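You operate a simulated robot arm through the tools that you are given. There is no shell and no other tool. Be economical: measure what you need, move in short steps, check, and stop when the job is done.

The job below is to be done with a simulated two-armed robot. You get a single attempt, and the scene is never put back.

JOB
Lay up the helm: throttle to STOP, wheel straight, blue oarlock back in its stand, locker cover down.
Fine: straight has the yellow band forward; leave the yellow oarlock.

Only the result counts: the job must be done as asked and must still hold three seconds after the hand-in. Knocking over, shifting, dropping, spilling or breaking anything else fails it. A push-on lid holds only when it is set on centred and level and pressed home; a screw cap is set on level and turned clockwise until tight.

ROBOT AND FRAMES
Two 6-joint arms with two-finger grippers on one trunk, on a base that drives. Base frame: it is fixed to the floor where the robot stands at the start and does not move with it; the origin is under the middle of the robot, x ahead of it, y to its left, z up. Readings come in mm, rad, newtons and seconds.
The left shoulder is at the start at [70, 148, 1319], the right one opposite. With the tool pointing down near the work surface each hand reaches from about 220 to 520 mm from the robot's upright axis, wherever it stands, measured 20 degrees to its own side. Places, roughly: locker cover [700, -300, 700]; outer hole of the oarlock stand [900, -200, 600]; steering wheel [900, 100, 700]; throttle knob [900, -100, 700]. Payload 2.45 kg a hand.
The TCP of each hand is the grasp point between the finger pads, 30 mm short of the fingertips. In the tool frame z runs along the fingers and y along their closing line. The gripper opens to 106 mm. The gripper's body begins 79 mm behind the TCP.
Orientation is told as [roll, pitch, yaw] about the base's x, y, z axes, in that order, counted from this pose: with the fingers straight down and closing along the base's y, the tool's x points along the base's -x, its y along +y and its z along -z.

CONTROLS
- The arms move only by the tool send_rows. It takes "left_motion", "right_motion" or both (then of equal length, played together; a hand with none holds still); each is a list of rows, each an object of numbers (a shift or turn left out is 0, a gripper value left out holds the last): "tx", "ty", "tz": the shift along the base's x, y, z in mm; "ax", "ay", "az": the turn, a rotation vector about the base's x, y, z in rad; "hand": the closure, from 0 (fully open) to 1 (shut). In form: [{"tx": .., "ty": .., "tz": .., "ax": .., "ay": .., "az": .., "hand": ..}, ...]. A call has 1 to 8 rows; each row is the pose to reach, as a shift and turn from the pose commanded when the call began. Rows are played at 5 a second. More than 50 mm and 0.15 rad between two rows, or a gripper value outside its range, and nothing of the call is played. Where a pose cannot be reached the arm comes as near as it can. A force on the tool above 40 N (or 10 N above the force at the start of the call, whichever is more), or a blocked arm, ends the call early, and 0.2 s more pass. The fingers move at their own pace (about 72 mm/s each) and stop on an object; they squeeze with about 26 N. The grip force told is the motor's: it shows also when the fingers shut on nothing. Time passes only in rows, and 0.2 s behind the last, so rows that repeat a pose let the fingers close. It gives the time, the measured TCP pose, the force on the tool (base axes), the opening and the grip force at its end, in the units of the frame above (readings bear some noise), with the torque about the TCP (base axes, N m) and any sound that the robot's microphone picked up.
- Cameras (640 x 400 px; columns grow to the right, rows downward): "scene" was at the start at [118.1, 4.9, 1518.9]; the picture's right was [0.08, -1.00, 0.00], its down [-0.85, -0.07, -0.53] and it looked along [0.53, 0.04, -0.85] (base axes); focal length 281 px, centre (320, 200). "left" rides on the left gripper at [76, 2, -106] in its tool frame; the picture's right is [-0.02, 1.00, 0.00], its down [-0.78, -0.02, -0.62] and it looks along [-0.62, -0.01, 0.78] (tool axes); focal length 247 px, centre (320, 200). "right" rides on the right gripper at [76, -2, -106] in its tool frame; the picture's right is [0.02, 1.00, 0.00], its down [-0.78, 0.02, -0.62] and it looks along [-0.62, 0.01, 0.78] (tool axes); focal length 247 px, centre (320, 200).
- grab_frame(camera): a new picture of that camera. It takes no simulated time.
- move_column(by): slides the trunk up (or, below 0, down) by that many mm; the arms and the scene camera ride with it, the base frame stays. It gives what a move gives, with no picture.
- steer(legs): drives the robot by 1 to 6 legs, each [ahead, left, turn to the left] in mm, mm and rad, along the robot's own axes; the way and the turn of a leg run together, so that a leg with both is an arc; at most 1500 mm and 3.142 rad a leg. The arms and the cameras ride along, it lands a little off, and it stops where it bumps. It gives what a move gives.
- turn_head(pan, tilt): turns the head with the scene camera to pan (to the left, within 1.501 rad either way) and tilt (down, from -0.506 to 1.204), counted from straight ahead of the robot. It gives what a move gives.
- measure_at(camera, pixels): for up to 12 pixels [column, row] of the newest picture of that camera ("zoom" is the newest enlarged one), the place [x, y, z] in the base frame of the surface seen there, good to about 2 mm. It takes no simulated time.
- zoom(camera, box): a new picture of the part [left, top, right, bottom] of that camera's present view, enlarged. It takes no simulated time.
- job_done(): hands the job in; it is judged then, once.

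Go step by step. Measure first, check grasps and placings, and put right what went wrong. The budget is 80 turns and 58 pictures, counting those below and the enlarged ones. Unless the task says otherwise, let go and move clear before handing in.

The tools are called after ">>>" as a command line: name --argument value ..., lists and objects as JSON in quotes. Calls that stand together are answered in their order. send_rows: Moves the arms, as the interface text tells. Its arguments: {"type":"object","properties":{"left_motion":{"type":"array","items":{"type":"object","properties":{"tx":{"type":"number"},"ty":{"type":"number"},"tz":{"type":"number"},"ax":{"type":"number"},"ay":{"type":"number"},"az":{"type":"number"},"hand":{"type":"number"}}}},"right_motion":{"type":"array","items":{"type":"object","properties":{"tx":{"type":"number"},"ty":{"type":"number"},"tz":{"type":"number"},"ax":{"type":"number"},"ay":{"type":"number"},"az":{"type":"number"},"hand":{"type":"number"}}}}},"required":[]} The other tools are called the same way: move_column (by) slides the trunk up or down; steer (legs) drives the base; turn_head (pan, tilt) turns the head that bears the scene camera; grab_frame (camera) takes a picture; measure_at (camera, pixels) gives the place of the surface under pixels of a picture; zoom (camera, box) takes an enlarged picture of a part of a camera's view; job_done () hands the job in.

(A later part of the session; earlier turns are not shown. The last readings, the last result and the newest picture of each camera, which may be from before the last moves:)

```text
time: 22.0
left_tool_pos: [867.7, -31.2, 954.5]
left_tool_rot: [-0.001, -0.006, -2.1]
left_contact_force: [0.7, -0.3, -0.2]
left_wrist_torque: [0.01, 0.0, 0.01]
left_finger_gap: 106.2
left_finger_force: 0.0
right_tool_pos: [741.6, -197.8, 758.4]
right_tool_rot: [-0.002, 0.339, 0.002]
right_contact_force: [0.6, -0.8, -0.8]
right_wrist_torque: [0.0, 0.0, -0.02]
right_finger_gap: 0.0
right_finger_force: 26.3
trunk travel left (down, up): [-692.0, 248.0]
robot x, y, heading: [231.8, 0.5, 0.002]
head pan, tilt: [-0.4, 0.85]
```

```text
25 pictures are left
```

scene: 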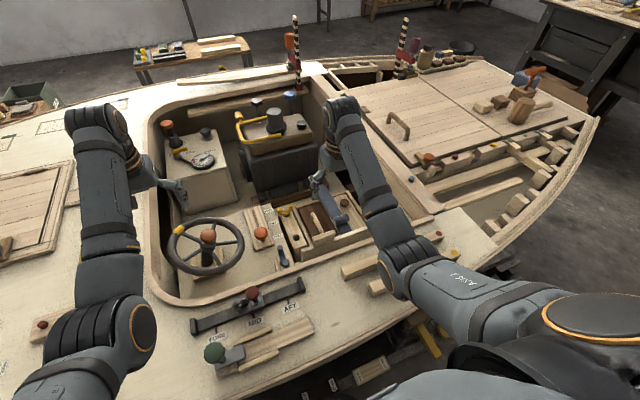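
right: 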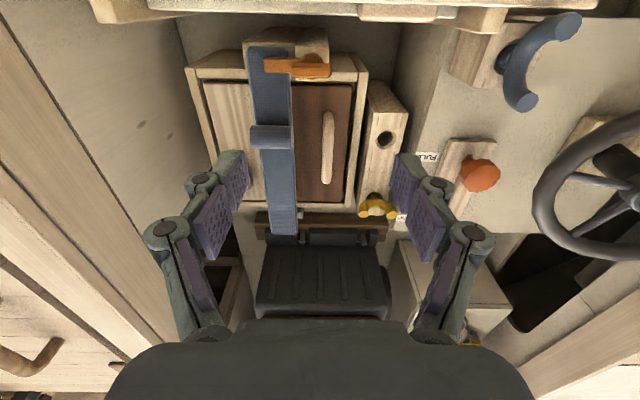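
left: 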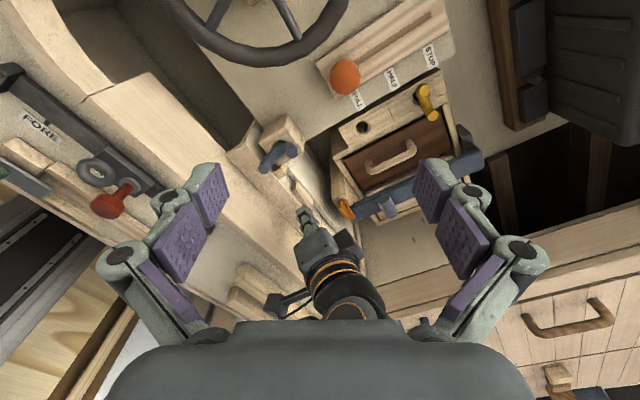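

The closed fingertips are above the tab. I'll press down in small steps.

>>> send_rows --right_motion '[{"tz": -8}, {"tz": -16}, {"tz": -24}, {"tz": -32}, {"tz": -38}, {"tz": -44}, {"tz": -50}, {"tz": -56}]'

```text
time: 23.1
left_tool_pos: [867.0, -31.8, 955.9]
left_tool_rot: [0.002, -0.005, -2.1]
left_contact_force: [-0.6, -1.0, 0.4]
left_wrist_torque: [0.01, -0.02, 0.01]
left_finger_gap: 106.0
left_finger_force: 0.0
right_tool_pos: [744.5, -198.5, 733.2]
right_tool_rot: [-0.004, 0.328, -0.001]
right_contact_force: [-1.4, -0.3, -1.4]
right_wrist_torque: [0.0, -0.05, -0.01]
right_finger_gap: 0.0
right_finger_force: 28.3
trunk travel left (down, up): [-692.0, 248.0]
robot x, y, heading: [229.7, 1.7, -0.0]
head pan, tilt: [-0.4, 0.85]
stopped in row 5 (right hand): the force on the tool passed its limit at 47 N (the readings are from after the stop); the commanded pose is now the measured one
```

At 47 N the tab stayed at the same height as before, so the cover is home. I'll lift clear, level the hand, open it, and measure the outer hole's rim from the last right picture.

>>> send_rows --right_motion '[{"tz": 30}, {"tz": 60, "hand": 0.45}, {"tz": 85, "tx": 20}]'

>>> measure_at --camera "right" --pixels '[[373, 139], [400, 139], [386, 126], [386, 152], [378, 133], [394, 133], [366, 120], [405, 120], [378, 205], [362, 206], [393, 208], [386, 139]]'

>>> zoom --camera "right" --box '[320, 0, 640, 260]'

```text
time: 23.9
left_tool_pos: [868.3, -33.2, 954.3]
left_tool_rot: [0.0, -0.008, -2.099]
left_contact_force: [-0.1, 0.2, -0.2]
left_wrist_torque: [0.02, 0.0, 0.01]
left_finger_gap: 106.0
left_finger_force: 0.0
right_tool_pos: [769.4, -198.8, 811.9]
right_tool_rot: [-0.006, 0.331, 0.001]
right_contact_force: [0.5, -0.1, -0.1]
right_wrist_torque: [0.02, 0.02, -0.01]
right_finger_gap: 58.2
right_finger_force: 0.2
right hand out of reach, approached as far as the arm can: row 3
trunk travel left (down, up): [-692.0, 248.0]
robot x, y, heading: [234.2, -1.8, -0.001]
head pan, tilt: [-0.4, 0.85]
```

```text
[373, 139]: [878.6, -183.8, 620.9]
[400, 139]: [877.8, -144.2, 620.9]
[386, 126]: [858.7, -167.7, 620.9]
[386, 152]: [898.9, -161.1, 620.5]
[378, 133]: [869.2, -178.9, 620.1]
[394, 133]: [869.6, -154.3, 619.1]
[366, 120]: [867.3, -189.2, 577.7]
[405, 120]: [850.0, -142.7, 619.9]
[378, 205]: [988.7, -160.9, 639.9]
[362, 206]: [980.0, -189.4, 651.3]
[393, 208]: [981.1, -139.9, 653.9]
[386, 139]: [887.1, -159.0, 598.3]
```

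```text
1.54 times, centred on (480, 130) of right
```

zoom: 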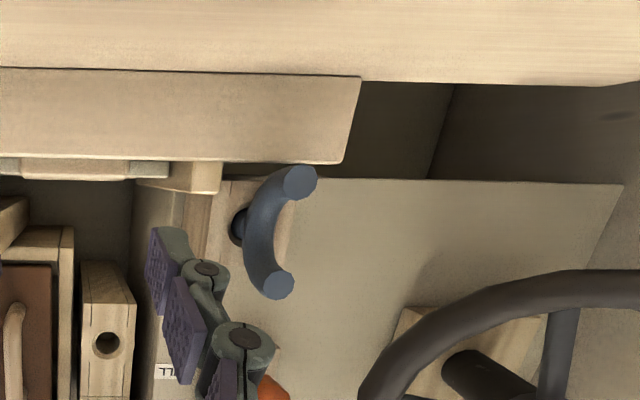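

The stand's top is z≈620.5 with the outer hole centred at about (878.5,-164). I'll now measure the blue oarlock in this zoom.

>>> measure_at --camera "zoom" --pixels '[[300, 183], [278, 285], [258, 235], [262, 215], [240, 228], [237, 220], [222, 200], [290, 240], [215, 180], [255, 200], [265, 260], [222, 240]]'

```text
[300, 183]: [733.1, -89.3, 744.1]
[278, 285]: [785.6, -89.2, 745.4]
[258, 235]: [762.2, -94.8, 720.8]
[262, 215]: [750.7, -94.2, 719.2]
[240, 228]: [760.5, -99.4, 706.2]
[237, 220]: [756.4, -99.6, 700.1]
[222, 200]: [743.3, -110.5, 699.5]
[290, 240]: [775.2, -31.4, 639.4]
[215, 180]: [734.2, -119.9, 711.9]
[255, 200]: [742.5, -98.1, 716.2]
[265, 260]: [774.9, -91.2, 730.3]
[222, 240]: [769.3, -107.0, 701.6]
```

The oarlock's U is centred at (759,-89), horns z 745, tube bottom at about 705 and block top 700. I'll retreat the left hand while bringing the right hand above the oarlock with less tilt.

>>> send_rows --left_motion '[{"ty": 20, "az": 0.13}, {"ty": 40, "az": 0.26}, {"ty": 60, "az": 0.39}, {"ty": 80, "az": 0.52}, {"ty": 100, "az": 0.65}, {"ty": 120, "az": 0.78}, {"ty": 135, "az": 0.91}, {"ty": 150, "az": 1.05}]' --right_motion '[{"ay": -0.06}, {"ay": -0.12}, {"ay": -0.18, "ty": 10}, {"ay": -0.18, "ty": 35, "tx": -2}, {"ay": -0.18, "ty": 60, "tx": -4}, {"ay": -0.18, "ty": 85, "tx": -8}, {"ay": -0.18, "ty": 109, "tx": -10, "tz": -5}, {"ay": -0.18, "ty": 109, "tx": -10, "tz": -12}]'

>>> grab_frame --camera "right"

```text
time: 25.7
left_tool_pos: [910.4, 109.0, 952.3]
left_tool_rot: [-0.002, -0.002, -1.046]
left_contact_force: [0.1, 1.3, -0.1]
left_wrist_torque: [-0.01, -0.03, 0.0]
left_finger_gap: 106.0
left_finger_force: 0.0
left hand out of reach, approached as far as the arm can: row 1, 2, 3, 4, 5, 6, 7, 8
right_tool_pos: [760.6, -100.7, 800.7]
right_tool_rot: [-0.02, 0.146, -0.009]
right_contact_force: [1.3, -0.6, -0.3]
right_wrist_torque: [0.01, 0.0, 0.03]
right_finger_gap: 58.1
right_finger_force: 0.0
trunk travel left (down, up): [-692.0, 248.0]
robot x, y, heading: [225.1, -1.6, -0.0]
head pan, tilt: [-0.4, 0.85]
```

```text
23 pictures are left
```

right: 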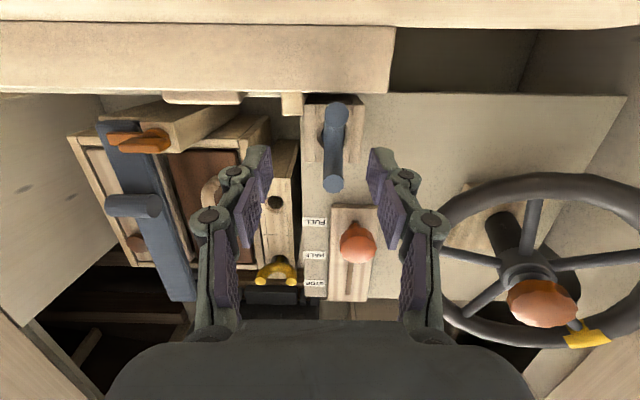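

The oarlock at (335,145) sits between the fingers in y, needing about +12 mm. I'll centre the hand, descend to z≈734 and close.

>>> send_rows --right_motion '[{"ty": 12, "ax": 0.02}, {"ty": 12, "tx": -1, "ax": 0.02, "tz": -20}, {"ty": 12, "tx": -1, "ax": 0.02, "tz": -40}, {"ty": 12, "tx": -1, "ax": 0.02, "tz": -55}, {"ty": 12, "tx": -1, "ax": 0.02, "tz": -65}, {"ty": 12, "tx": -1, "ax": 0.02, "tz": -65}]'

>>> grab_frame --camera "right"

```text
time: 27.1
left_tool_pos: [909.7, 109.3, 953.7]
left_tool_rot: [-0.003, -0.003, -1.05]
left_contact_force: [0.1, 0.0, 0.3]
left_wrist_torque: [0.01, 0.02, -0.02]
left_finger_gap: 105.9
left_finger_force: 0.1
right_tool_pos: [756.5, -79.2, 735.9]
right_tool_rot: [0.016, 0.151, 0.003]
right_contact_force: [0.0, -0.6, 1.1]
right_wrist_torque: [-0.03, 0.02, -0.03]
right_finger_gap: 58.6
right_finger_force: 0.1
trunk travel left (down, up): [-692.0, 248.0]
robot x, y, heading: [229.8, 2.1, 0.0]
head pan, tilt: [-0.4, 0.85]
```

```text
22 pictures are left
```

right: 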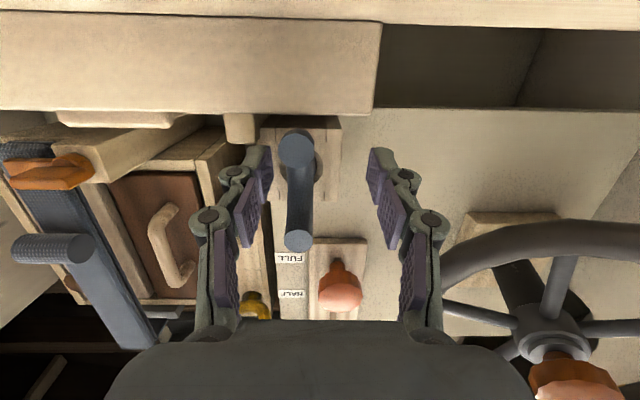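

The oarlock is about 10 mm left of the finger centre, so I'll shift -10 in y and then close.

>>> send_rows --right_motion '[{"ty": -10, "ax": -0.015}, {"ty": -10, "tx": 2, "tz": -1, "ax": -0.015}, {"ty": -10, "tx": 2, "tz": -1, "ax": -0.015, "hand": 1}, {"ty": -10, "tx": 2, "tz": -1, "ax": -0.015}, {"ty": -10, "tx": 2, "tz": -1, "ax": -0.015}, {"ty": -10, "tx": 2, "tz": -1, "ax": -0.015}]'

>>> grab_frame --camera "right"

```text
time: 28.5
left_tool_pos: [911.0, 107.9, 952.6]
left_tool_rot: [-0.002, -0.004, -1.052]
left_contact_force: [0.0, 0.5, 0.4]
left_wrist_torque: [-0.02, -0.04, 0.02]
left_finger_gap: 106.0
left_finger_force: 0.1
right_tool_pos: [759.2, -88.3, 735.9]
right_tool_rot: [0.0, 0.148, 0.002]
right_contact_force: [-0.4, -0.3, -0.2]
right_wrist_torque: [0.04, 0.0, -0.01]
right_finger_gap: 17.6
right_finger_force: 25.8
trunk travel left (down, up): [-692.0, 248.0]
robot x, y, heading: [227.5, -0.4, -0.003]
head pan, tilt: [-0.4, 0.85]
```

```text
21 pictures are left
```

right: 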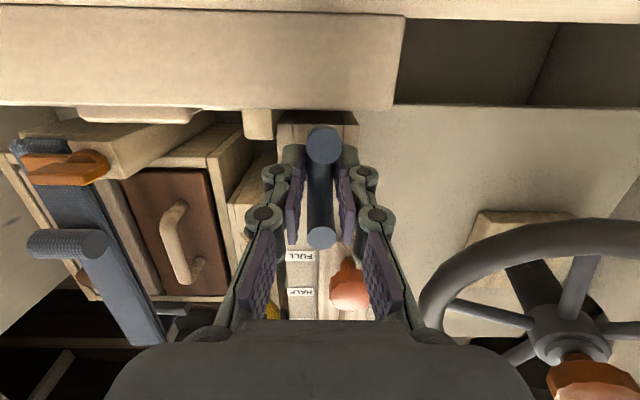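

The oarlock is held (gap 17.6 mm). I'll lift it straight up.

>>> send_rows --right_motion '[{"tz": 10}, {"tz": 22}, {"tz": 36}, {"tz": 50}, {"tz": 65}, {"tz": 80}]'

>>> zoom --camera "scene" --box '[220, 180, 360, 290]'

```text
time: 29.9
left_tool_pos: [911.7, 109.9, 953.0]
left_tool_rot: [-0.001, -0.004, -1.05]
left_contact_force: [0.3, -0.2, -0.4]
left_wrist_torque: [-0.02, -0.01, 0.0]
left_finger_gap: 105.9
left_finger_force: 0.0
right_tool_pos: [761.2, -99.2, 813.4]
right_tool_rot: [-0.014, 0.15, -0.011]
right_contact_force: [0.0, -0.3, -1.7]
right_wrist_torque: [0.03, -0.06, 0.02]
right_finger_gap: 17.4
right_finger_force: 25.9
trunk travel left (down, up): [-692.0, 248.0]
robot x, y, heading: [231.1, -0.8, 0.004]
head pan, tilt: [-0.4, 0.85]
```

```text
3.64 times, centred on (290, 235) of scene
```

zoom: 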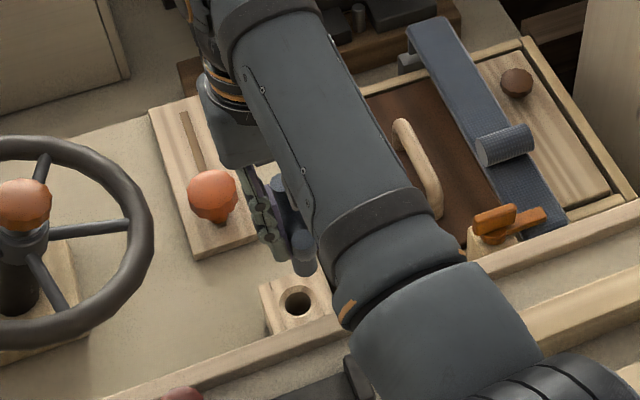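

The oarlock is out, and its old hole shows empty at (298,300). I'll carry it over the stand's outer hole.

>>> send_rows --right_motion '[{"tx": 20, "ty": -8, "tz": -3}, {"tx": 48, "ty": -22, "tz": -8}, {"tx": 78, "ty": -38, "tz": -14}, {"tx": 100, "ty": -54, "tz": -22}, {"tx": 117, "ty": -66, "tz": -34}, {"tx": 117, "ty": -66, "tz": -44}, {"tx": 117, "ty": -66, "tz": -44}]'

>>> grab_frame --camera "right"

```text
time: 31.5
left_tool_pos: [910.1, 109.3, 952.8]
left_tool_rot: [-0.002, -0.006, -1.051]
left_contact_force: [0.4, -0.2, 0.0]
left_wrist_torque: [-0.01, 0.01, -0.02]
left_finger_gap: 105.9
left_finger_force: 0.0
right_tool_pos: [848.6, -155.6, 790.7]
right_tool_rot: [0.0, 0.15, 0.001]
right_contact_force: [-0.2, 0.0, -0.3]
right_wrist_torque: [0.02, -0.01, 0.01]
right_finger_gap: 16.4
right_finger_force: 26.0
right hand out of reach, approached as far as the arm can: row 4, 5, 6, 7
trunk travel left (down, up): [-692.0, 248.0]
robot x, y, heading: [234.2, -2.6, -0.003]
head pan, tilt: [-0.4, 0.85]
```

```text
19 pictures are left
```

right: 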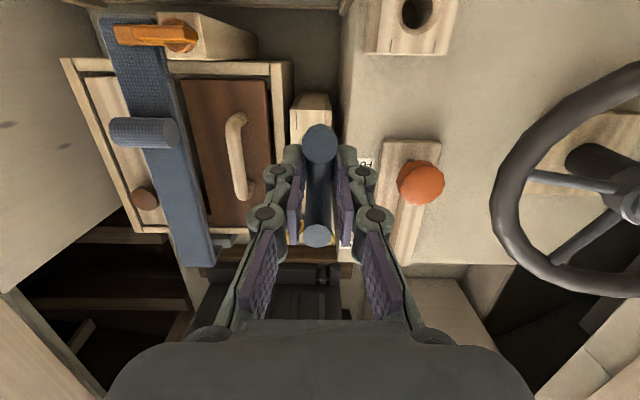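

The arm is at its outer reach at x=849, so I need the trunk lower. First I'll raise the right hand inward for clearance, then lower the trunk in stages.

>>> send_rows --right_motion '[{"tx": -5, "tz": 25}, {"tx": -10, "tz": 60}]' --left_motion '[{"tz": 25}, {"tz": 50}]'

>>> move_column --by -80

>>> send_rows --right_motion '[{"tz": 25}, {"tz": 50}, {"tz": 75}]' --left_motion '[{"tz": 25}, {"tz": 50}, {"tz": 75}]'

>>> move_column --by -80

```text
time: 32.1
left_tool_pos: [910.9, 109.1, 1002.8]
left_tool_rot: [0.0, -0.005, -1.051]
left_contact_force: [0.6, 0.8, 0.1]
left_wrist_torque: [-0.05, 0.0, -0.03]
left_finger_gap: 105.9
left_finger_force: 0.0
right_tool_pos: [837.9, -153.3, 850.9]
right_tool_rot: [0.001, 0.148, 0.001]
right_contact_force: [-0.2, 0.6, 0.5]
right_wrist_torque: [0.01, 0.01, 0.01]
right_finger_gap: 16.5
right_finger_force: 25.7
trunk travel left (down, up): [-692.0, 248.0]
robot x, y, heading: [234.2, 0.4, -0.003]
head pan, tilt: [-0.4, 0.85]
```

```text
time: 33.2
left_tool_pos: [912.3, 110.0, 920.8]
left_tool_rot: [0.001, -0.004, -1.051]
left_contact_force: [-0.5, -0.3, -0.2]
left_wrist_torque: [0.0, -0.01, 0.0]
left_finger_gap: 106.1
left_finger_force: 0.0
right_tool_pos: [839.5, -153.3, 770.1]
right_tool_rot: [0.0, 0.149, 0.002]
right_contact_force: [-0.4, 0.7, -0.5]
right_wrist_torque: [0.0, 0.03, 0.0]
right_finger_gap: 16.3
right_finger_force: 25.8
trunk travel left (down, up): [-612.0, 328.0]
robot x, y, heading: [231.8, 1.2, 0.001]
head pan, tilt: [-0.4, 0.85]
```

```text
time: 34.0
left_tool_pos: [908.5, 109.9, 996.4]
left_tool_rot: [-0.002, -0.004, -1.05]
left_contact_force: [0.0, 0.4, 0.7]
left_wrist_torque: [0.04, 0.0, 0.03]
left_finger_gap: 105.9
left_finger_force: 0.1
left hand out of reach, approached as far as the arm can: row 3
right_tool_pos: [841.5, -152.3, 844.7]
right_tool_rot: [0.0, 0.147, 0.0]
right_contact_force: [0.0, -0.7, -0.8]
right_wrist_torque: [-0.02, -0.01, -0.01]
right_finger_gap: 16.4
right_finger_force: 26.6
right hand out of reach, approached as far as the arm can: row 3
trunk travel left (down, up): [-612.0, 328.0]
robot x, y, heading: [231.3, 1.6, -0.003]
head pan, tilt: [-0.4, 0.85]
```

```text
time: 35.2
left_tool_pos: [908.0, 109.9, 915.6]
left_tool_rot: [0.0, -0.005, -1.052]
left_contact_force: [0.1, 0.8, 0.1]
left_wrist_torque: [0.02, -0.04, -0.04]
left_finger_gap: 105.9
left_finger_force: 0.0
right_tool_pos: [842.1, -152.7, 763.9]
right_tool_rot: [-0.001, 0.148, 0.002]
right_contact_force: [0.5, 0.2, -0.6]
right_wrist_torque: [-0.03, -0.01, -0.01]
right_finger_gap: 16.6
right_finger_force: 26.3
trunk travel left (down, up): [-532.0, 408.0]
robot x, y, heading: [229.6, -3.7, -0.001]
head pan, tilt: [-0.4, 0.85]
```

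The hand now has more reach. I'll move over the hole at (878.5,-164) and look.

>>> send_rows --right_motion '[{"tx": 12, "ty": -4, "tz": 3}, {"tx": 24, "ty": -8, "tz": 3}, {"tx": 36, "ty": -11, "tz": 0}, {"tx": 36, "ty": -11, "tz": -10}, {"tx": 36, "ty": -11, "tz": -10}]'

>>> grab_frame --camera "left"

```text
time: 36.4
left_tool_pos: [907.8, 109.9, 915.7]
left_tool_rot: [0.0, -0.004, -1.051]
left_contact_force: [0.4, -1.0, 0.9]
left_wrist_torque: [-0.02, -0.01, 0.01]
left_finger_gap: 106.0
left_finger_force: 0.1
right_tool_pos: [880.0, -162.8, 753.8]
right_tool_rot: [0.0, 0.149, 0.0]
right_contact_force: [0.7, -0.9, -0.6]
right_wrist_torque: [-0.01, 0.01, 0.03]
right_finger_gap: 16.4
right_finger_force: 26.3
trunk travel left (down, up): [-532.0, 408.0]
robot x, y, heading: [228.3, 1.8, 0.0]
head pan, tilt: [-0.4, 0.85]
```

```text
18 pictures are left
```

left: 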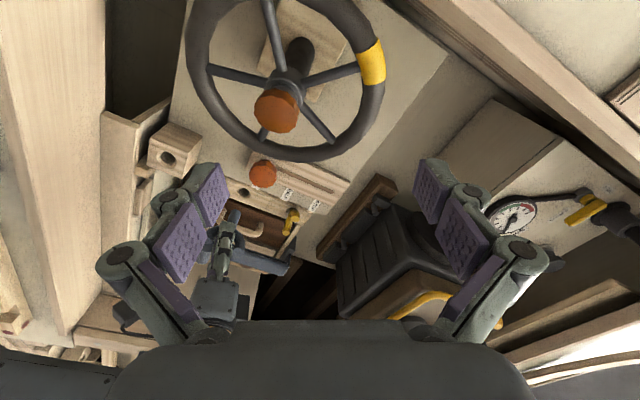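

I'll enlarge this to see the shank against the hole at (245,190).

>>> zoom --camera "left" --box '[190, 160, 310, 290]'

>>> measure_at --camera "left" --pixels '[[238, 188], [250, 197], [250, 188], [238, 197], [244, 192], [234, 214], [262, 202], [228, 185]]'

```text
3.08 times, centred on (250, 225) of left
```

zoom: 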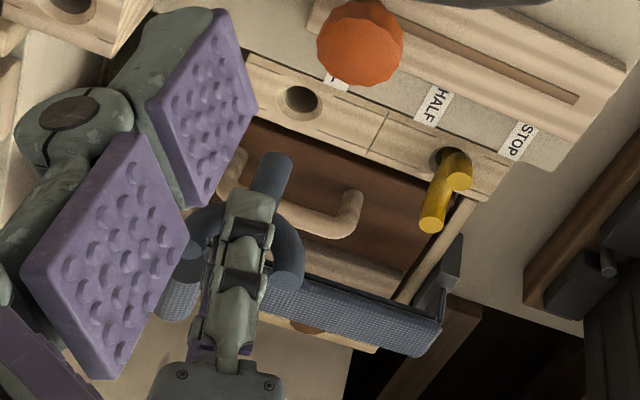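

```text
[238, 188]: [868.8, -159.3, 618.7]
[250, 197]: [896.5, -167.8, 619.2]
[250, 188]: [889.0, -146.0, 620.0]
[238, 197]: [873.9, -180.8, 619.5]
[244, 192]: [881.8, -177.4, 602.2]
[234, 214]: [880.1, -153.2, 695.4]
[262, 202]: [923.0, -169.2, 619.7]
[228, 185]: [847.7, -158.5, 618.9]
```

The shank at (880,-162) is aligned with the hole at about (880,-164). I'll lower it in small steps.

>>> send_rows --right_motion '[{"ty": -1, "tz": -10}, {"ty": -1, "tz": -22}, {"ty": -1, "tz": -34}, {"ty": -1, "tz": -46}, {"ty": -1, "tz": -56}, {"ty": -1, "tz": -66}]'

>>> send_rows --right_motion '[{"tz": -6}, {"tz": -12}, {"tz": -18}, {"tz": -23}, {"tz": -27}, {"tz": -30}, {"tz": -33}]'

>>> zoom --camera "left" --box '[190, 160, 310, 290]'

```text
time: 37.8
left_tool_pos: [908.6, 109.9, 915.3]
left_tool_rot: [0.0, -0.003, -1.051]
left_contact_force: [-1.3, -0.3, 0.0]
left_wrist_torque: [0.01, 0.0, -0.01]
left_finger_gap: 106.3
left_finger_force: 0.1
right_tool_pos: [868.7, -165.9, 694.6]
right_tool_rot: [-0.001, 0.149, 0.001]
right_contact_force: [-0.9, -0.5, 0.0]
right_wrist_torque: [-0.02, 0.0, 0.02]
right_finger_gap: 16.3
right_finger_force: 25.8
right hand out of reach, approached as far as the arm can: row 3, 4, 5, 6
trunk travel left (down, up): [-532.0, 408.0]
robot x, y, heading: [227.9, -2.8, 0.001]
head pan, tilt: [-0.4, 0.85]
```

```text
time: 38.5
left_tool_pos: [906.3, 110.4, 917.2]
left_tool_rot: [0.0, -0.005, -1.051]
left_contact_force: [-0.1, -0.3, 0.1]
left_wrist_torque: [0.0, -0.01, -0.03]
left_finger_gap: 105.8
left_finger_force: 0.1
right_tool_pos: [868.9, -165.5, 692.0]
right_tool_rot: [0.001, 0.133, 0.003]
right_contact_force: [-9.2, 1.1, 25.1]
right_wrist_torque: [0.06, 0.83, -0.01]
right_finger_gap: 16.6
right_finger_force: 26.3
trunk travel left (down, up): [-532.0, 408.0]
robot x, y, heading: [228.5, -0.9, 0.001]
head pan, tilt: [-0.4, 0.85]
stopped in row 3 (right hand): the force on the tool passed its limit at 44 N (the readings are from after the stop); the commanded pose is now the measured one
```

```text
3.08 times, centred on (250, 225) of left
```

zoom: 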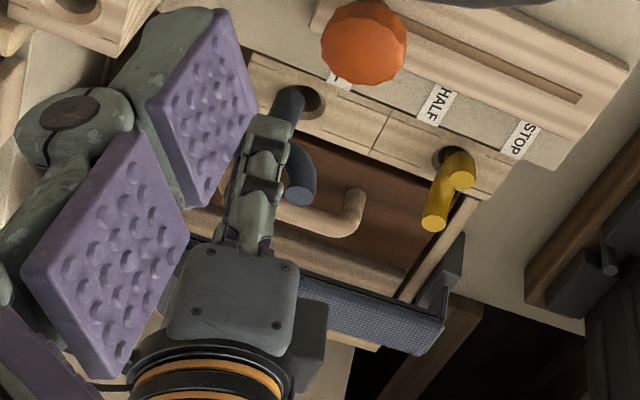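

The arm ran short of reach and the shank touched the rim at x=869. I'll back up and lower the trunk further in two stages.

>>> send_rows --right_motion '[{"tz": 25}, {"tz": 50}, {"tz": 80}]' --left_motion '[{"tz": 10}, {"tz": 30}, {"tz": 50}]'

>>> move_column --by -60

>>> send_rows --right_motion '[{"tz": 20}, {"tz": 40}, {"tz": 60}]' --left_motion '[{"tz": 20}, {"tz": 40}, {"tz": 60}]'

>>> move_column --by -60

>>> grab_frame --camera "right"

```text
time: 39.3
left_tool_pos: [902.6, 110.5, 964.6]
left_tool_rot: [-0.001, -0.004, -1.051]
left_contact_force: [0.0, 0.5, 0.1]
left_wrist_torque: [-0.01, -0.05, 0.02]
left_finger_gap: 106.1
left_finger_force: 0.0
left hand out of reach, approached as far as the arm can: row 2, 3
right_tool_pos: [871.0, -165.9, 767.8]
right_tool_rot: [-0.002, 0.139, 0.002]
right_contact_force: [0.1, -0.4, -0.6]
right_wrist_torque: [-0.02, 0.02, -0.03]
right_finger_gap: 16.3
right_finger_force: 25.6
trunk travel left (down, up): [-532.0, 408.0]
robot x, y, heading: [227.1, -0.7, -0.0]
head pan, tilt: [-0.4, 0.85]
```

```text
time: 40.3
left_tool_pos: [902.3, 110.9, 904.2]
left_tool_rot: [-0.001, -0.004, -1.05]
left_contact_force: [0.3, -0.3, 0.9]
left_wrist_torque: [-0.01, 0.0, 0.03]
left_finger_gap: 106.0
left_finger_force: 0.0
right_tool_pos: [870.3, -166.1, 708.1]
right_tool_rot: [-0.001, 0.137, 0.003]
right_contact_force: [-0.3, 0.3, -0.9]
right_wrist_torque: [0.02, -0.04, -0.02]
right_finger_gap: 16.2
right_finger_force: 25.6
trunk travel left (down, up): [-472.0, 468.0]
robot x, y, heading: [231.1, 1.2, 0.001]
head pan, tilt: [-0.4, 0.85]
```

```text
time: 41.1
left_tool_pos: [887.3, 112.5, 959.7]
left_tool_rot: [0.0, -0.005, -1.051]
left_contact_force: [-1.4, 0.4, 0.6]
left_wrist_torque: [0.01, 0.01, 0.0]
left_finger_gap: 106.1
left_finger_force: 0.0
left hand out of reach, approached as far as the arm can: row 1, 2, 3
right_tool_pos: [870.7, -165.6, 768.8]
right_tool_rot: [0.003, 0.139, 0.001]
right_contact_force: [0.1, 0.1, -1.6]
right_wrist_torque: [0.01, 0.01, 0.03]
right_finger_gap: 16.6
right_finger_force: 25.6
trunk travel left (down, up): [-472.0, 468.0]
robot x, y, heading: [232.6, -2.4, -0.001]
head pan, tilt: [-0.4, 0.85]
```

```text
time: 42.1
left_tool_pos: [870.0, 117.1, 915.7]
left_tool_rot: [0.014, -0.019, -1.052]
left_contact_force: [0.3, 0.3, 0.3]
left_wrist_torque: [0.0, -0.03, 0.02]
left_finger_gap: 106.1
left_finger_force: 0.0
right_tool_pos: [861.3, -163.6, 734.8]
right_tool_rot: [-0.006, 0.099, -0.001]
right_contact_force: [-0.1, 0.0, -0.4]
right_wrist_torque: [0.03, -0.02, -0.01]
right_finger_gap: 16.2
right_finger_force: 26.0
trunk travel left (down, up): [-412.0, 528.0]
robot x, y, heading: [226.5, -2.6, 0.001]
head pan, tilt: [-0.4, 0.85]
```

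```text
15 pictures are left
```

right: 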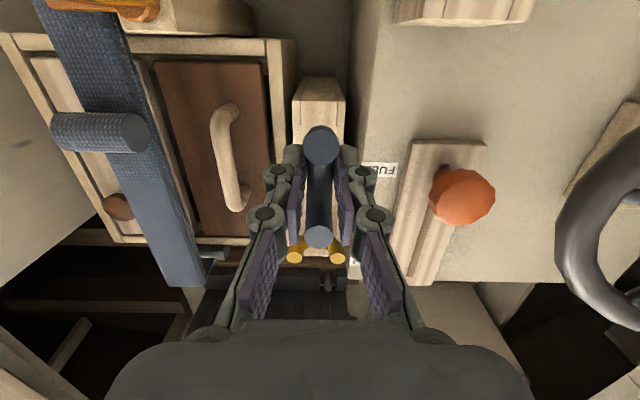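

The hands dropped only 34–44 mm for a 60 mm trunk move and tilted slightly, so an arm link may be resting on the deck. I'll raise the trunk back 50 mm and look.

>>> move_column --by 50

>>> grab_frame --camera "scene"

```text
time: 43.0
left_tool_pos: [890.3, 113.0, 946.7]
left_tool_rot: [-0.001, -0.001, -1.049]
left_contact_force: [0.5, 0.1, -0.1]
left_wrist_torque: [0.02, 0.07, -0.02]
left_finger_gap: 105.7
left_finger_force: 0.0
right_tool_pos: [871.5, -164.1, 755.7]
right_tool_rot: [0.001, 0.141, 0.002]
right_contact_force: [1.0, -0.6, -0.7]
right_wrist_torque: [0.0, 0.05, 0.03]
right_finger_gap: 16.5
right_finger_force: 25.8
trunk travel left (down, up): [-462.0, 478.0]
robot x, y, heading: [232.0, -2.0, 0.002]
head pan, tilt: [-0.4, 0.85]
```

```text
14 pictures are left
```

scene: 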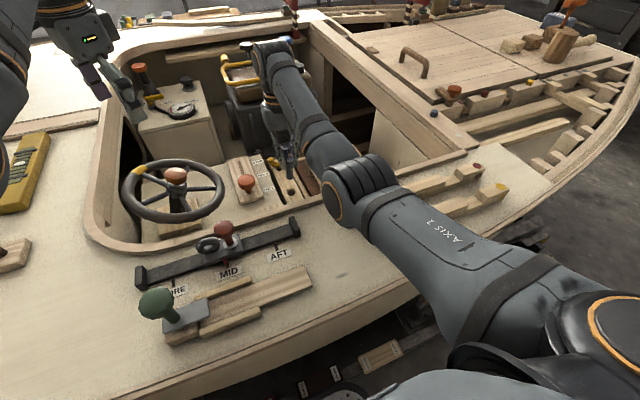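

The right upper arm runs low over the coaming, so the trunk should go only slightly lower. I'll lower 15 mm and untilt the hand a bit to gain reach, then insert the shank.

>>> move_column --by -15

>>> send_rows --right_motion '[{"tx": 4, "ay": -0.03}, {"tx": 6, "ay": -0.06, "tz": -15}, {"tx": 6, "ay": -0.06, "tz": -30}, {"tx": 6, "ay": -0.06, "tz": -38}, {"tx": 6, "ay": -0.06, "tz": -38}]'

>>> zoom --camera "scene" --box '[230, 130, 350, 220]'

```text
time: 43.6
left_tool_pos: [888.4, 113.6, 934.2]
left_tool_rot: [-0.001, -0.003, -1.048]
left_contact_force: [-0.3, 0.7, 0.2]
left_wrist_torque: [-0.03, 0.0, 0.0]
left_finger_gap: 106.0
left_finger_force: 0.1
right_tool_pos: [870.4, -165.0, 742.5]
right_tool_rot: [-0.001, 0.138, 0.002]
right_contact_force: [-0.7, 0.4, -1.8]
right_wrist_torque: [-0.04, 0.01, -0.01]
right_finger_gap: 16.4
right_finger_force: 26.3
trunk travel left (down, up): [-447.0, 493.0]
robot x, y, heading: [231.7, -1.6, -0.003]
head pan, tilt: [-0.4, 0.85]
```

```text
time: 44.8
left_tool_pos: [878.8, 116.1, 942.4]
left_tool_rot: [0.009, -0.014, -1.051]
left_contact_force: [0.7, 0.3, -1.6]
left_wrist_torque: [0.0, 0.01, 0.02]
left_finger_gap: 106.1
left_finger_force: 0.1
right_tool_pos: [872.4, -163.0, 720.4]
right_tool_rot: [-0.002, 0.051, 0.001]
right_contact_force: [-0.3, 0.0, -0.5]
right_wrist_torque: [0.01, 0.04, 0.01]
right_finger_gap: 16.2
right_finger_force: 26.6
trunk travel left (down, up): [-447.0, 493.0]
robot x, y, heading: [227.5, 2.3, -0.001]
head pan, tilt: [-0.4, 0.85]
```

```text
4.44 times, centred on (290, 175) of scene
```

zoom: 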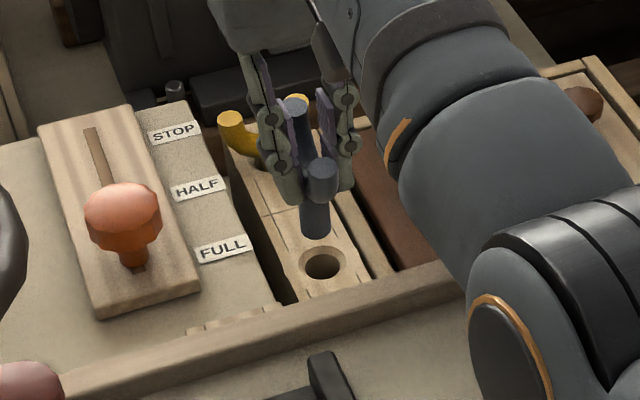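

Both hands shifted without being commanded, which suggests the right arm presses on the coaming and tips the robot. I'll raise the trunk 75 mm and use a slight outward tilt (about 0.1 rad) instead to gain reach.

>>> move_column --by 75

>>> send_rows --right_motion '[{"tz": -10}, {"tz": -20}]'

```text
time: 46.0
left_tool_pos: [887.1, 113.6, 1008.8]
left_tool_rot: [0.0, -0.002, -1.05]
left_contact_force: [-0.3, 0.1, 0.1]
left_wrist_torque: [-0.01, -0.01, -0.04]
left_finger_gap: 106.2
left_finger_force: 0.1
right_tool_pos: [876.7, -164.4, 778.2]
right_tool_rot: [0.001, 0.079, 0.001]
right_contact_force: [0.0, 0.9, -1.2]
right_wrist_torque: [-0.03, -0.01, 0.0]
right_finger_gap: 16.3
right_finger_force: 26.1
trunk travel left (down, up): [-522.0, 418.0]
robot x, y, heading: [229.5, 2.8, -0.008]
head pan, tilt: [-0.4, 0.85]
```

```text
time: 46.5
left_tool_pos: [888.3, 112.9, 1008.4]
left_tool_rot: [-0.001, -0.002, -1.051]
left_contact_force: [0.3, 0.4, -0.5]
left_wrist_torque: [-0.02, -0.01, -0.01]
left_finger_gap: 106.2
left_finger_force: 0.0
right_tool_pos: [875.4, -166.1, 759.3]
right_tool_rot: [0.0, 0.077, 0.003]
right_contact_force: [0.0, 0.8, -0.3]
right_wrist_torque: [0.04, 0.03, -0.02]
right_finger_gap: 16.2
right_finger_force: 25.8
trunk travel left (down, up): [-522.0, 418.0]
robot x, y, heading: [230.8, 1.6, 0.005]
head pan, tilt: [-0.4, 0.85]
```

All is clean again. I'll tilt to about 0.045, align the tip with the hole, and descend to just above the rim.

>>> send_rows --right_motion '[{"tx": -3, "ty": 2, "ay": -0.032, "tz": -12}, {"tx": -3, "ty": 2, "ay": -0.032, "tz": -26}, {"tx": -3, "ty": 2, "ay": -0.032, "tz": -40}, {"tx": -3, "ty": 2, "ay": -0.032, "tz": -52}, {"tx": -3, "ty": 2, "ay": -0.032, "tz": -58}, {"tx": -3, "ty": 2, "ay": -0.032, "tz": -58}]'

>>> zoom --camera "scene" --box '[230, 160, 350, 250]'

```text
time: 48.0
left_tool_pos: [888.8, 112.6, 1009.5]
left_tool_rot: [0.0, -0.004, -1.052]
left_contact_force: [0.4, 0.5, -1.0]
left_wrist_torque: [-0.01, -0.01, -0.01]
left_finger_gap: 106.2
left_finger_force: 0.1
right_tool_pos: [874.0, -163.2, 700.8]
right_tool_rot: [-0.001, 0.045, 0.002]
right_contact_force: [-0.3, -0.3, -0.2]
right_wrist_torque: [-0.01, 0.01, -0.02]
right_finger_gap: 16.2
right_finger_force: 26.4
trunk travel left (down, up): [-522.0, 418.0]
robot x, y, heading: [232.2, 0.7, -0.004]
head pan, tilt: [-0.4, 0.85]
```

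```text
4.44 times, centred on (290, 205) of scene
```

zoom: 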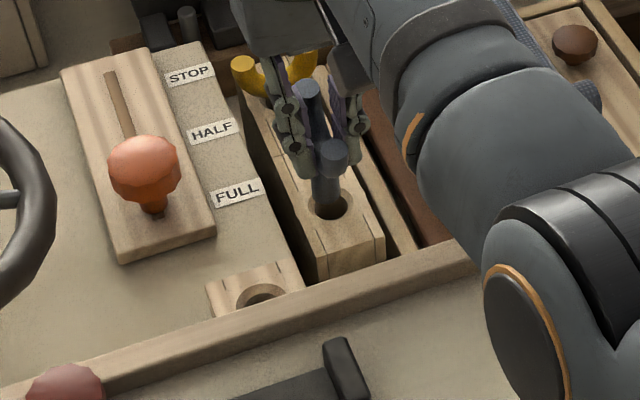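

The shank tip sits just over the hole at (330,205). I'll continue down.

>>> send_rows --right_motion '[{"tz": -6}, {"tz": -12}, {"tz": -18, "tx": 1}, {"tz": -24, "tx": 2}, {"tz": -30, "tx": 3}, {"tz": -35, "tx": 4}, {"tz": -40, "tx": 4}, {"tz": -44, "tx": 4}]'

>>> zoom --camera "scene" --box '[230, 160, 350, 250]'

```text
time: 49.8
left_tool_pos: [886.4, 112.7, 1009.9]
left_tool_rot: [0.001, -0.004, -1.051]
left_contact_force: [0.7, -0.1, 0.3]
left_wrist_torque: [0.02, -0.01, -0.01]
left_finger_gap: 106.0
left_finger_force: 0.0
right_tool_pos: [876.9, -163.1, 657.5]
right_tool_rot: [0.002, 0.045, 0.002]
right_contact_force: [-13.8, -1.0, 2.8]
right_wrist_torque: [-0.02, 0.97, -0.01]
right_finger_gap: 16.5
right_finger_force: 26.3
trunk travel left (down, up): [-522.0, 418.0]
robot x, y, heading: [231.5, 4.3, -0.003]
head pan, tilt: [-0.4, 0.85]
```

```text
4.44 times, centred on (290, 205) of scene
```

zoom: 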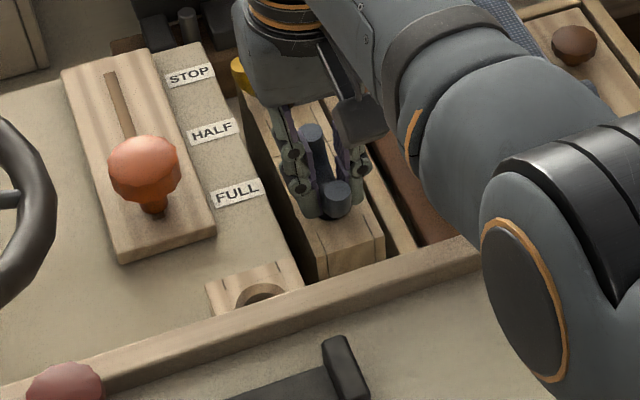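

The oarlock is in to the seated height (z=657.5). I'll release it with a modest opening and rise straight up.

>>> send_rows --right_motion '[{"hand": 0.65}, {"hand": 0.65}, {"hand": 0.65}, {"tz": 12}, {"tz": 35}, {"tz": 65}, {"tz": 100}]'

>>> grab_frame --camera "right"

```text
time: 51.4
left_tool_pos: [887.3, 113.3, 1008.9]
left_tool_rot: [0.0, -0.004, -1.05]
left_contact_force: [-0.1, 0.6, 0.6]
left_wrist_torque: [0.01, 0.05, 0.03]
left_finger_gap: 105.9
left_finger_force: 0.1
right_tool_pos: [877.1, -164.0, 757.0]
right_tool_rot: [0.0, 0.044, 0.001]
right_contact_force: [-0.2, 1.0, -0.2]
right_wrist_torque: [0.0, -0.02, -0.01]
right_finger_gap: 37.3
right_finger_force: 0.0
trunk travel left (down, up): [-522.0, 418.0]
robot x, y, heading: [231.7, 1.7, 0.001]
head pan, tilt: [-0.4, 0.85]
```

```text
10 pictures are left
```

right: 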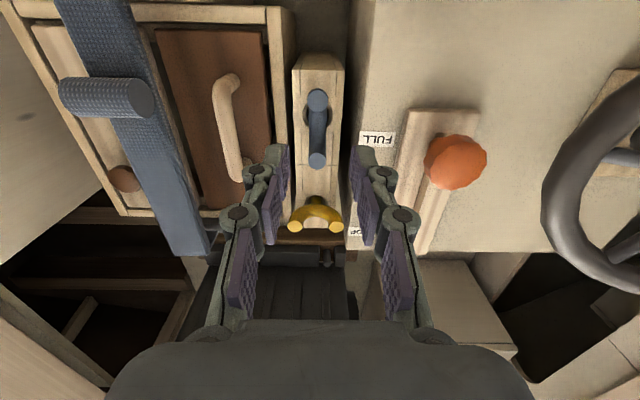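

>>> measure_at --camera "right" --pixels '[[318, 98], [316, 162], [318, 130], [296, 227], [338, 227], [316, 207], [456, 160], [430, 225], [420, 240], [376, 138], [310, 115], [445, 130]]'

```text
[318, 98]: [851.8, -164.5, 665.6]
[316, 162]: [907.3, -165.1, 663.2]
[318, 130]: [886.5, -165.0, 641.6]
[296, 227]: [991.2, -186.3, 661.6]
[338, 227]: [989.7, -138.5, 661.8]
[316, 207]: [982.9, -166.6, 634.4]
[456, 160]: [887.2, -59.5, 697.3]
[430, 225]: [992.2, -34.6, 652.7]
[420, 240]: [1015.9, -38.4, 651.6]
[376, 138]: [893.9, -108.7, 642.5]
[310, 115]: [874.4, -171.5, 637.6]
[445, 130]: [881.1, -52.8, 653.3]
```

The blue horns read z 665.6 and 663.2 against yellow's 661.7, upright and essentially seated. I'll give it a gentle press from above with closed fingers, then go up.

>>> send_rows --right_motion '[{"hand": 1, "tx": 3}, {"tx": 3, "tz": -25}, {"tx": 3, "tz": -55}, {"tx": 3, "tz": -75}, {"tx": 3, "tz": -82}, {"tx": 3, "tz": -86}, {"tx": 3, "tz": -90}, {"tx": 3, "tz": -93}]'

>>> send_rows --right_motion '[{"tz": 30}, {"tz": 65}, {"tz": 100}, {"tz": 120}]'

```text
time: 53.1
left_tool_pos: [885.7, 115.0, 1013.1]
left_tool_rot: [0.002, -0.008, -1.049]
left_contact_force: [0.2, -0.3, 0.0]
left_wrist_torque: [0.01, -0.03, -0.01]
left_finger_gap: 105.9
left_finger_force: 0.0
right_tool_pos: [881.5, -162.8, 670.5]
right_tool_rot: [-0.001, 0.036, 0.002]
right_contact_force: [3.1, 0.9, 29.1]
right_wrist_torque: [-0.13, -0.1, -0.02]
right_finger_gap: 5.7
right_finger_force: 26.4
trunk travel left (down, up): [-522.0, 418.0]
robot x, y, heading: [230.3, -3.6, 0.002]
head pan, tilt: [-0.4, 0.85]
```

```text
time: 54.1
left_tool_pos: [887.6, 114.3, 1009.7]
left_tool_rot: [0.0, -0.004, -1.051]
left_contact_force: [0.0, 0.6, 0.9]
left_wrist_torque: [-0.01, -0.02, 0.0]
left_finger_gap: 106.0
left_finger_force: 0.0
right_tool_pos: [880.1, -164.2, 785.3]
right_tool_rot: [-0.001, 0.046, 0.002]
right_contact_force: [0.4, 0.6, 0.7]
right_wrist_torque: [0.01, -0.05, -0.01]
right_finger_gap: 0.0
right_finger_force: 26.2
trunk travel left (down, up): [-522.0, 418.0]
robot x, y, heading: [229.6, 0.6, 0.0]
head pan, tilt: [-0.4, 0.85]
```

The press was firm at 29 N and the hand is clear. Next I'll bring the closed, outward-tilted right fingers behind the throttle knob (887,-59,697) on the robot's side.

>>> send_rows --right_motion '[{"tx": -11, "ty": 21, "tz": -3, "ay": -0.14}, {"tx": -22, "ty": 42, "tz": -6, "ay": -0.28}, {"tx": -33, "ty": 64, "tz": -9, "ay": -0.42}, {"tx": -44, "ty": 86, "tz": -12, "ay": -0.56}, {"tx": -55, "ty": 107, "tz": -20, "ay": -0.7}, {"tx": -57, "ty": 107, "tz": -50, "ay": -0.7}, {"tx": -57, "ty": 107, "tz": -76, "ay": -0.7}, {"tx": -57, "ty": 107, "tz": -76, "ay": -0.7}]'

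>>> grab_frame --camera "right"

```text
time: 55.2
left_tool_pos: [875.1, 103.6, 1021.8]
left_tool_rot: [0.011, -0.007, -1.051]
left_contact_force: [-0.6, 1.2, 0.2]
left_wrist_torque: [-0.06, 0.05, 0.01]
left_finger_gap: 105.9
left_finger_force: 0.1
right_tool_pos: [889.8, -150.5, 902.0]
right_tool_rot: [-0.092, -0.742, -0.002]
right_contact_force: [-0.2, 0.0, -0.1]
right_wrist_torque: [0.0, -0.04, -0.02]
right_finger_gap: 0.3
right_finger_force: 26.3
right hand out of reach, approached as far as the arm can: row 4, 5
trunk travel left (down, up): [-522.0, 418.0]
robot x, y, heading: [227.4, -2.2, -0.004]
head pan, tilt: [-0.4, 0.85]
stopped in row 5 (right hand): the arm was blocked; the commanded pose is now the measured one
```

```text
9 pictures are left
```

right: 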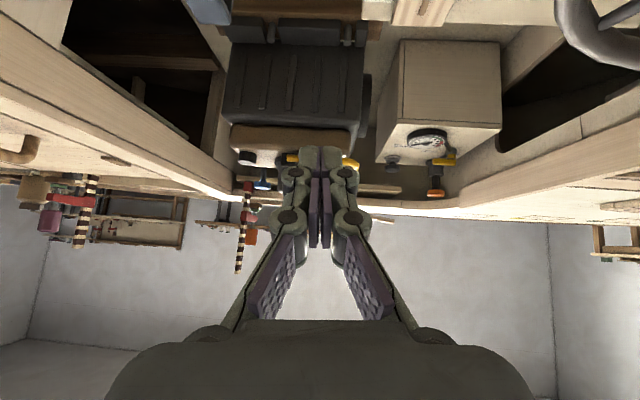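

The tilted pose was inside the arm's minimum reach, so the hand ended at (890,-150,902) and an arm link blocked. I'll raise the trunk to unload, untilt, and then approach the knob upright instead, tilting only while pushing.

>>> move_column --by 50

>>> send_rows --right_motion '[{"ay": 0.14, "ax": 0.02, "tz": -10}, {"ay": 0.28, "ax": 0.04, "tz": -25}, {"ay": 0.42, "ax": 0.06, "tz": -40}, {"ay": 0.56, "ax": 0.09, "tz": -60, "tx": -5}, {"ay": 0.7, "ax": 0.09, "tz": -80, "tx": -15}, {"ay": 0.75, "ax": 0.09, "tz": -100, "tx": -25}, {"ay": 0.75, "ax": 0.09, "tz": -120, "tx": -30}]'

```text
time: 56.1
left_tool_pos: [889.7, 112.9, 1056.1]
left_tool_rot: [-0.003, -0.005, -1.05]
left_contact_force: [1.3, 0.5, -0.2]
left_wrist_torque: [-0.01, 0.05, -0.01]
left_finger_gap: 105.8
left_finger_force: 0.0
right_tool_pos: [901.2, -139.3, 927.5]
right_tool_rot: [-0.093, -0.707, 0.006]
right_contact_force: [0.2, 0.5, -0.2]
right_wrist_torque: [0.01, 0.03, -0.03]
right_finger_gap: 0.0
right_finger_force: 26.3
trunk travel left (down, up): [-572.0, 368.0]
robot x, y, heading: [229.2, -1.0, -0.002]
head pan, tilt: [-0.4, 0.85]
```

```text
time: 57.7
left_tool_pos: [888.3, 111.6, 1057.6]
left_tool_rot: [-0.002, -0.004, -1.048]
left_contact_force: [0.1, 0.5, 0.2]
left_wrist_torque: [0.0, 0.0, -0.01]
left_finger_gap: 106.2
left_finger_force: 0.0
right_tool_pos: [870.7, -141.6, 809.6]
right_tool_rot: [-0.001, 0.04, -0.026]
right_contact_force: [1.3, 0.5, 0.6]
right_wrist_torque: [0.01, 0.02, 0.02]
right_finger_gap: 0.0
right_finger_force: 26.0
trunk travel left (down, up): [-572.0, 368.0]
robot x, y, heading: [228.9, -4.6, 0.0]
head pan, tilt: [-0.4, 0.85]
```

The arm is free and upright again. I'll place the closed fingers just robot-side of the knob at (845,-58,704).

>>> send_rows --right_motion '[{"tx": -10, "ty": 30, "tz": -10, "az": 0.026}, {"tx": -20, "ty": 60, "tz": -20, "az": 0.026}, {"tx": -29, "ty": 84, "tz": -35, "az": 0.026}, {"tx": -29, "ty": 84, "tz": -60, "az": 0.026}, {"tx": -29, "ty": 84, "tz": -85, "az": 0.026}, {"tx": -29, "ty": 84, "tz": -105, "az": 0.026}, {"tx": -29, "ty": 84, "tz": -105, "az": 0.026}]'

>>> grab_frame --camera "right"

```text
time: 59.3
left_tool_pos: [887.9, 109.7, 1058.9]
left_tool_rot: [-0.001, -0.004, -1.05]
left_contact_force: [-0.3, 1.0, -0.7]
left_wrist_torque: [0.01, 0.03, 0.0]
left_finger_gap: 106.1
left_finger_force: 0.0
right_tool_pos: [840.6, -57.7, 708.1]
right_tool_rot: [-0.002, 0.041, -0.001]
right_contact_force: [0.8, 0.0, 0.0]
right_wrist_torque: [0.0, -0.03, 0.0]
right_finger_gap: 0.0
right_finger_force: 26.2
trunk travel left (down, up): [-572.0, 368.0]
robot x, y, heading: [233.3, -4.6, 0.002]
head pan, tilt: [-0.4, 0.85]
```

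```text
8 pictures are left
```

right: 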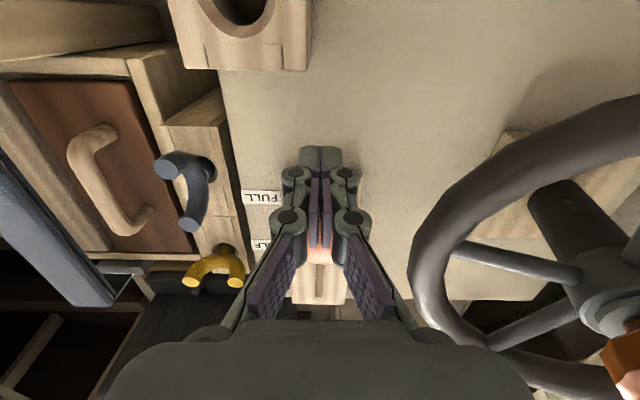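

The knob lies directly beyond the closed fingers at (320,250). I'll push it forward while tilting outward to keep within reach.

>>> send_rows --right_motion '[{"tx": 14, "ay": -0.1}, {"tx": 28, "ay": -0.2}, {"tx": 42, "ay": -0.3}, {"tx": 56, "ay": -0.4, "tz": -1}, {"tx": 70, "ay": -0.48, "tz": -2}]'

```text
time: 60.5
left_tool_pos: [888.5, 110.0, 1058.1]
left_tool_rot: [-0.002, -0.003, -1.048]
left_contact_force: [-0.4, 0.0, 0.5]
left_wrist_torque: [-0.02, 0.01, 0.02]
left_finger_gap: 106.1
left_finger_force: 0.0
right_tool_pos: [911.7, -60.9, 704.1]
right_tool_rot: [-0.004, -0.446, 0.0]
right_contact_force: [0.0, 1.1, 0.4]
right_wrist_torque: [0.03, 0.01, -0.01]
right_finger_gap: 0.0
right_finger_force: 28.6
trunk travel left (down, up): [-572.0, 368.0]
robot x, y, heading: [230.3, -3.0, 0.001]
head pan, tilt: [-0.4, 0.85]
```

The move was free with almost no force, so I'll check whether the knob is really being pushed.

>>> grab_frame --camera "right"

```text
7 pictures are left
```

right: 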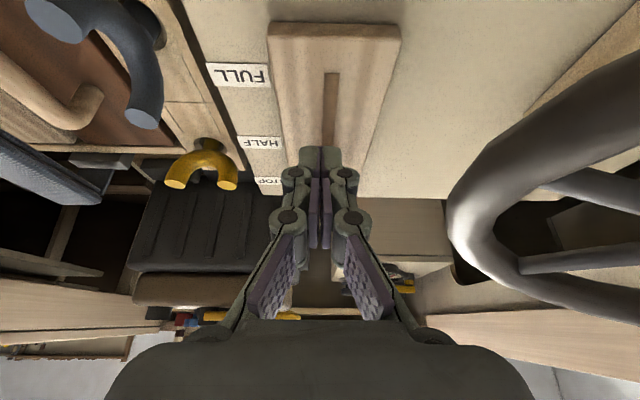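

The slot is now clear behind the fingers, so the knob is moving ahead of them. I'll continue pushing toward STOP.

>>> send_rows --right_motion '[{"tx": 12, "ay": -0.06, "ty": 2}, {"tx": 24, "ay": -0.12, "ty": 2}, {"tx": 36, "ay": -0.18, "ty": 2, "tz": -1}, {"tx": 46, "ay": -0.24, "ty": 2, "tz": -2}, {"tx": 54, "ay": -0.28, "ty": 2, "tz": -2}, {"tx": 60, "ay": -0.3, "ty": 2, "tz": -2}, {"tx": 66, "ay": -0.32, "ty": 2, "tz": -2}, {"tx": 72, "ay": -0.33, "ty": 2, "tz": -2}]'

```text
time: 62.2
left_tool_pos: [884.0, 109.8, 1061.2]
left_tool_rot: [0.005, -0.006, -1.05]
left_contact_force: [-0.1, -0.4, 0.2]
left_wrist_torque: [-0.01, -0.03, -0.01]
left_finger_gap: 106.0
left_finger_force: 0.1
right_tool_pos: [967.7, -55.4, 699.6]
right_tool_rot: [-0.002, -0.745, 0.0]
right_contact_force: [-26.7, -0.3, 8.5]
right_wrist_torque: [0.08, 0.1, -0.03]
right_finger_gap: 6.3
right_finger_force: 28.9
trunk travel left (down, up): [-572.0, 368.0]
robot x, y, heading: [230.4, -1.0, -0.001]
head pan, tilt: [-0.4, 0.85]
stopped in row 8 (right hand): the force on the tool passed its limit at 48 N (the readings are from after the stop); the commanded pose is now the measured one
```

It hit a hard stop with the fingertip front at x≈996, so the knob should be near x=1012 at STOP. I'll back off and rise.

>>> send_rows --right_motion '[{"tx": -14, "ay": 0.06}, {"tx": -30, "ay": 0.14, "tz": 2}, {"tx": -46, "ay": 0.24, "tz": 4}, {"tx": -60, "ay": 0.36, "tz": 6}, {"tx": -74, "ay": 0.48, "tz": 8}, {"tx": -88, "ay": 0.6, "tz": 20}, {"tx": -100, "ay": 0.72, "tz": 50}, {"tx": -105, "ay": 0.78, "tz": 85}]'

>>> grab_frame --camera "left"

```text
time: 64.0
left_tool_pos: [887.3, 109.9, 1059.2]
left_tool_rot: [0.0, -0.003, -1.051]
left_contact_force: [-1.1, -0.1, -0.1]
left_wrist_torque: [0.01, 0.01, 0.01]
left_finger_gap: 105.9
left_finger_force: 0.1
right_tool_pos: [866.9, -57.1, 780.3]
right_tool_rot: [-0.002, 0.035, 0.0]
right_contact_force: [0.4, 0.2, -0.2]
right_wrist_torque: [0.01, -0.05, -0.01]
right_finger_gap: 0.0
right_finger_force: 28.6
trunk travel left (down, up): [-572.0, 368.0]
robot x, y, heading: [231.6, -3.8, -0.002]
head pan, tilt: [-0.4, 0.85]
```

```text
6 pictures are left
```

left: 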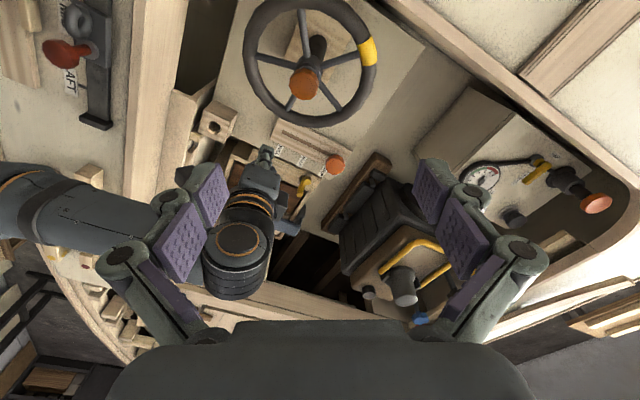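

The throttle knob (335,163) is at the far STOP end. Now the wheel: I'll measure its hub, rim and yellow band.

>>> measure_at --camera "left" --pixels '[[368, 52], [372, 42], [370, 70], [350, 110], [306, 123], [262, 98], [247, 52], [262, 14], [345, 14], [303, 84], [335, 163], [372, 55]]'

>>> zoom --camera "left" --box '[220, 0, 410, 140]'

```text
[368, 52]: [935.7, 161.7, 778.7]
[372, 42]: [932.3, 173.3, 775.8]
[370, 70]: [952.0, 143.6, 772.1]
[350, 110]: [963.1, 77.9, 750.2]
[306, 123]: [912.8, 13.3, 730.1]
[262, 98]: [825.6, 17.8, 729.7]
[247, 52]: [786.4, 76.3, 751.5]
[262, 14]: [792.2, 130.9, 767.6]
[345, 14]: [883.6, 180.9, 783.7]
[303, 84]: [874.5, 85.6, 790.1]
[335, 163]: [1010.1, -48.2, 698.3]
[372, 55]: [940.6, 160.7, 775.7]
```

```text
2.86 times, centred on (315, 70) of left
```

zoom: 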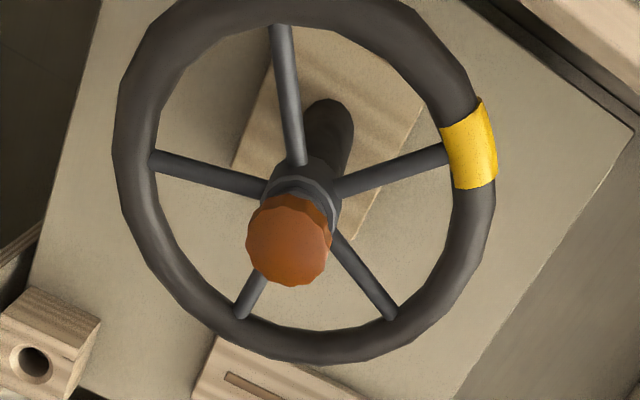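

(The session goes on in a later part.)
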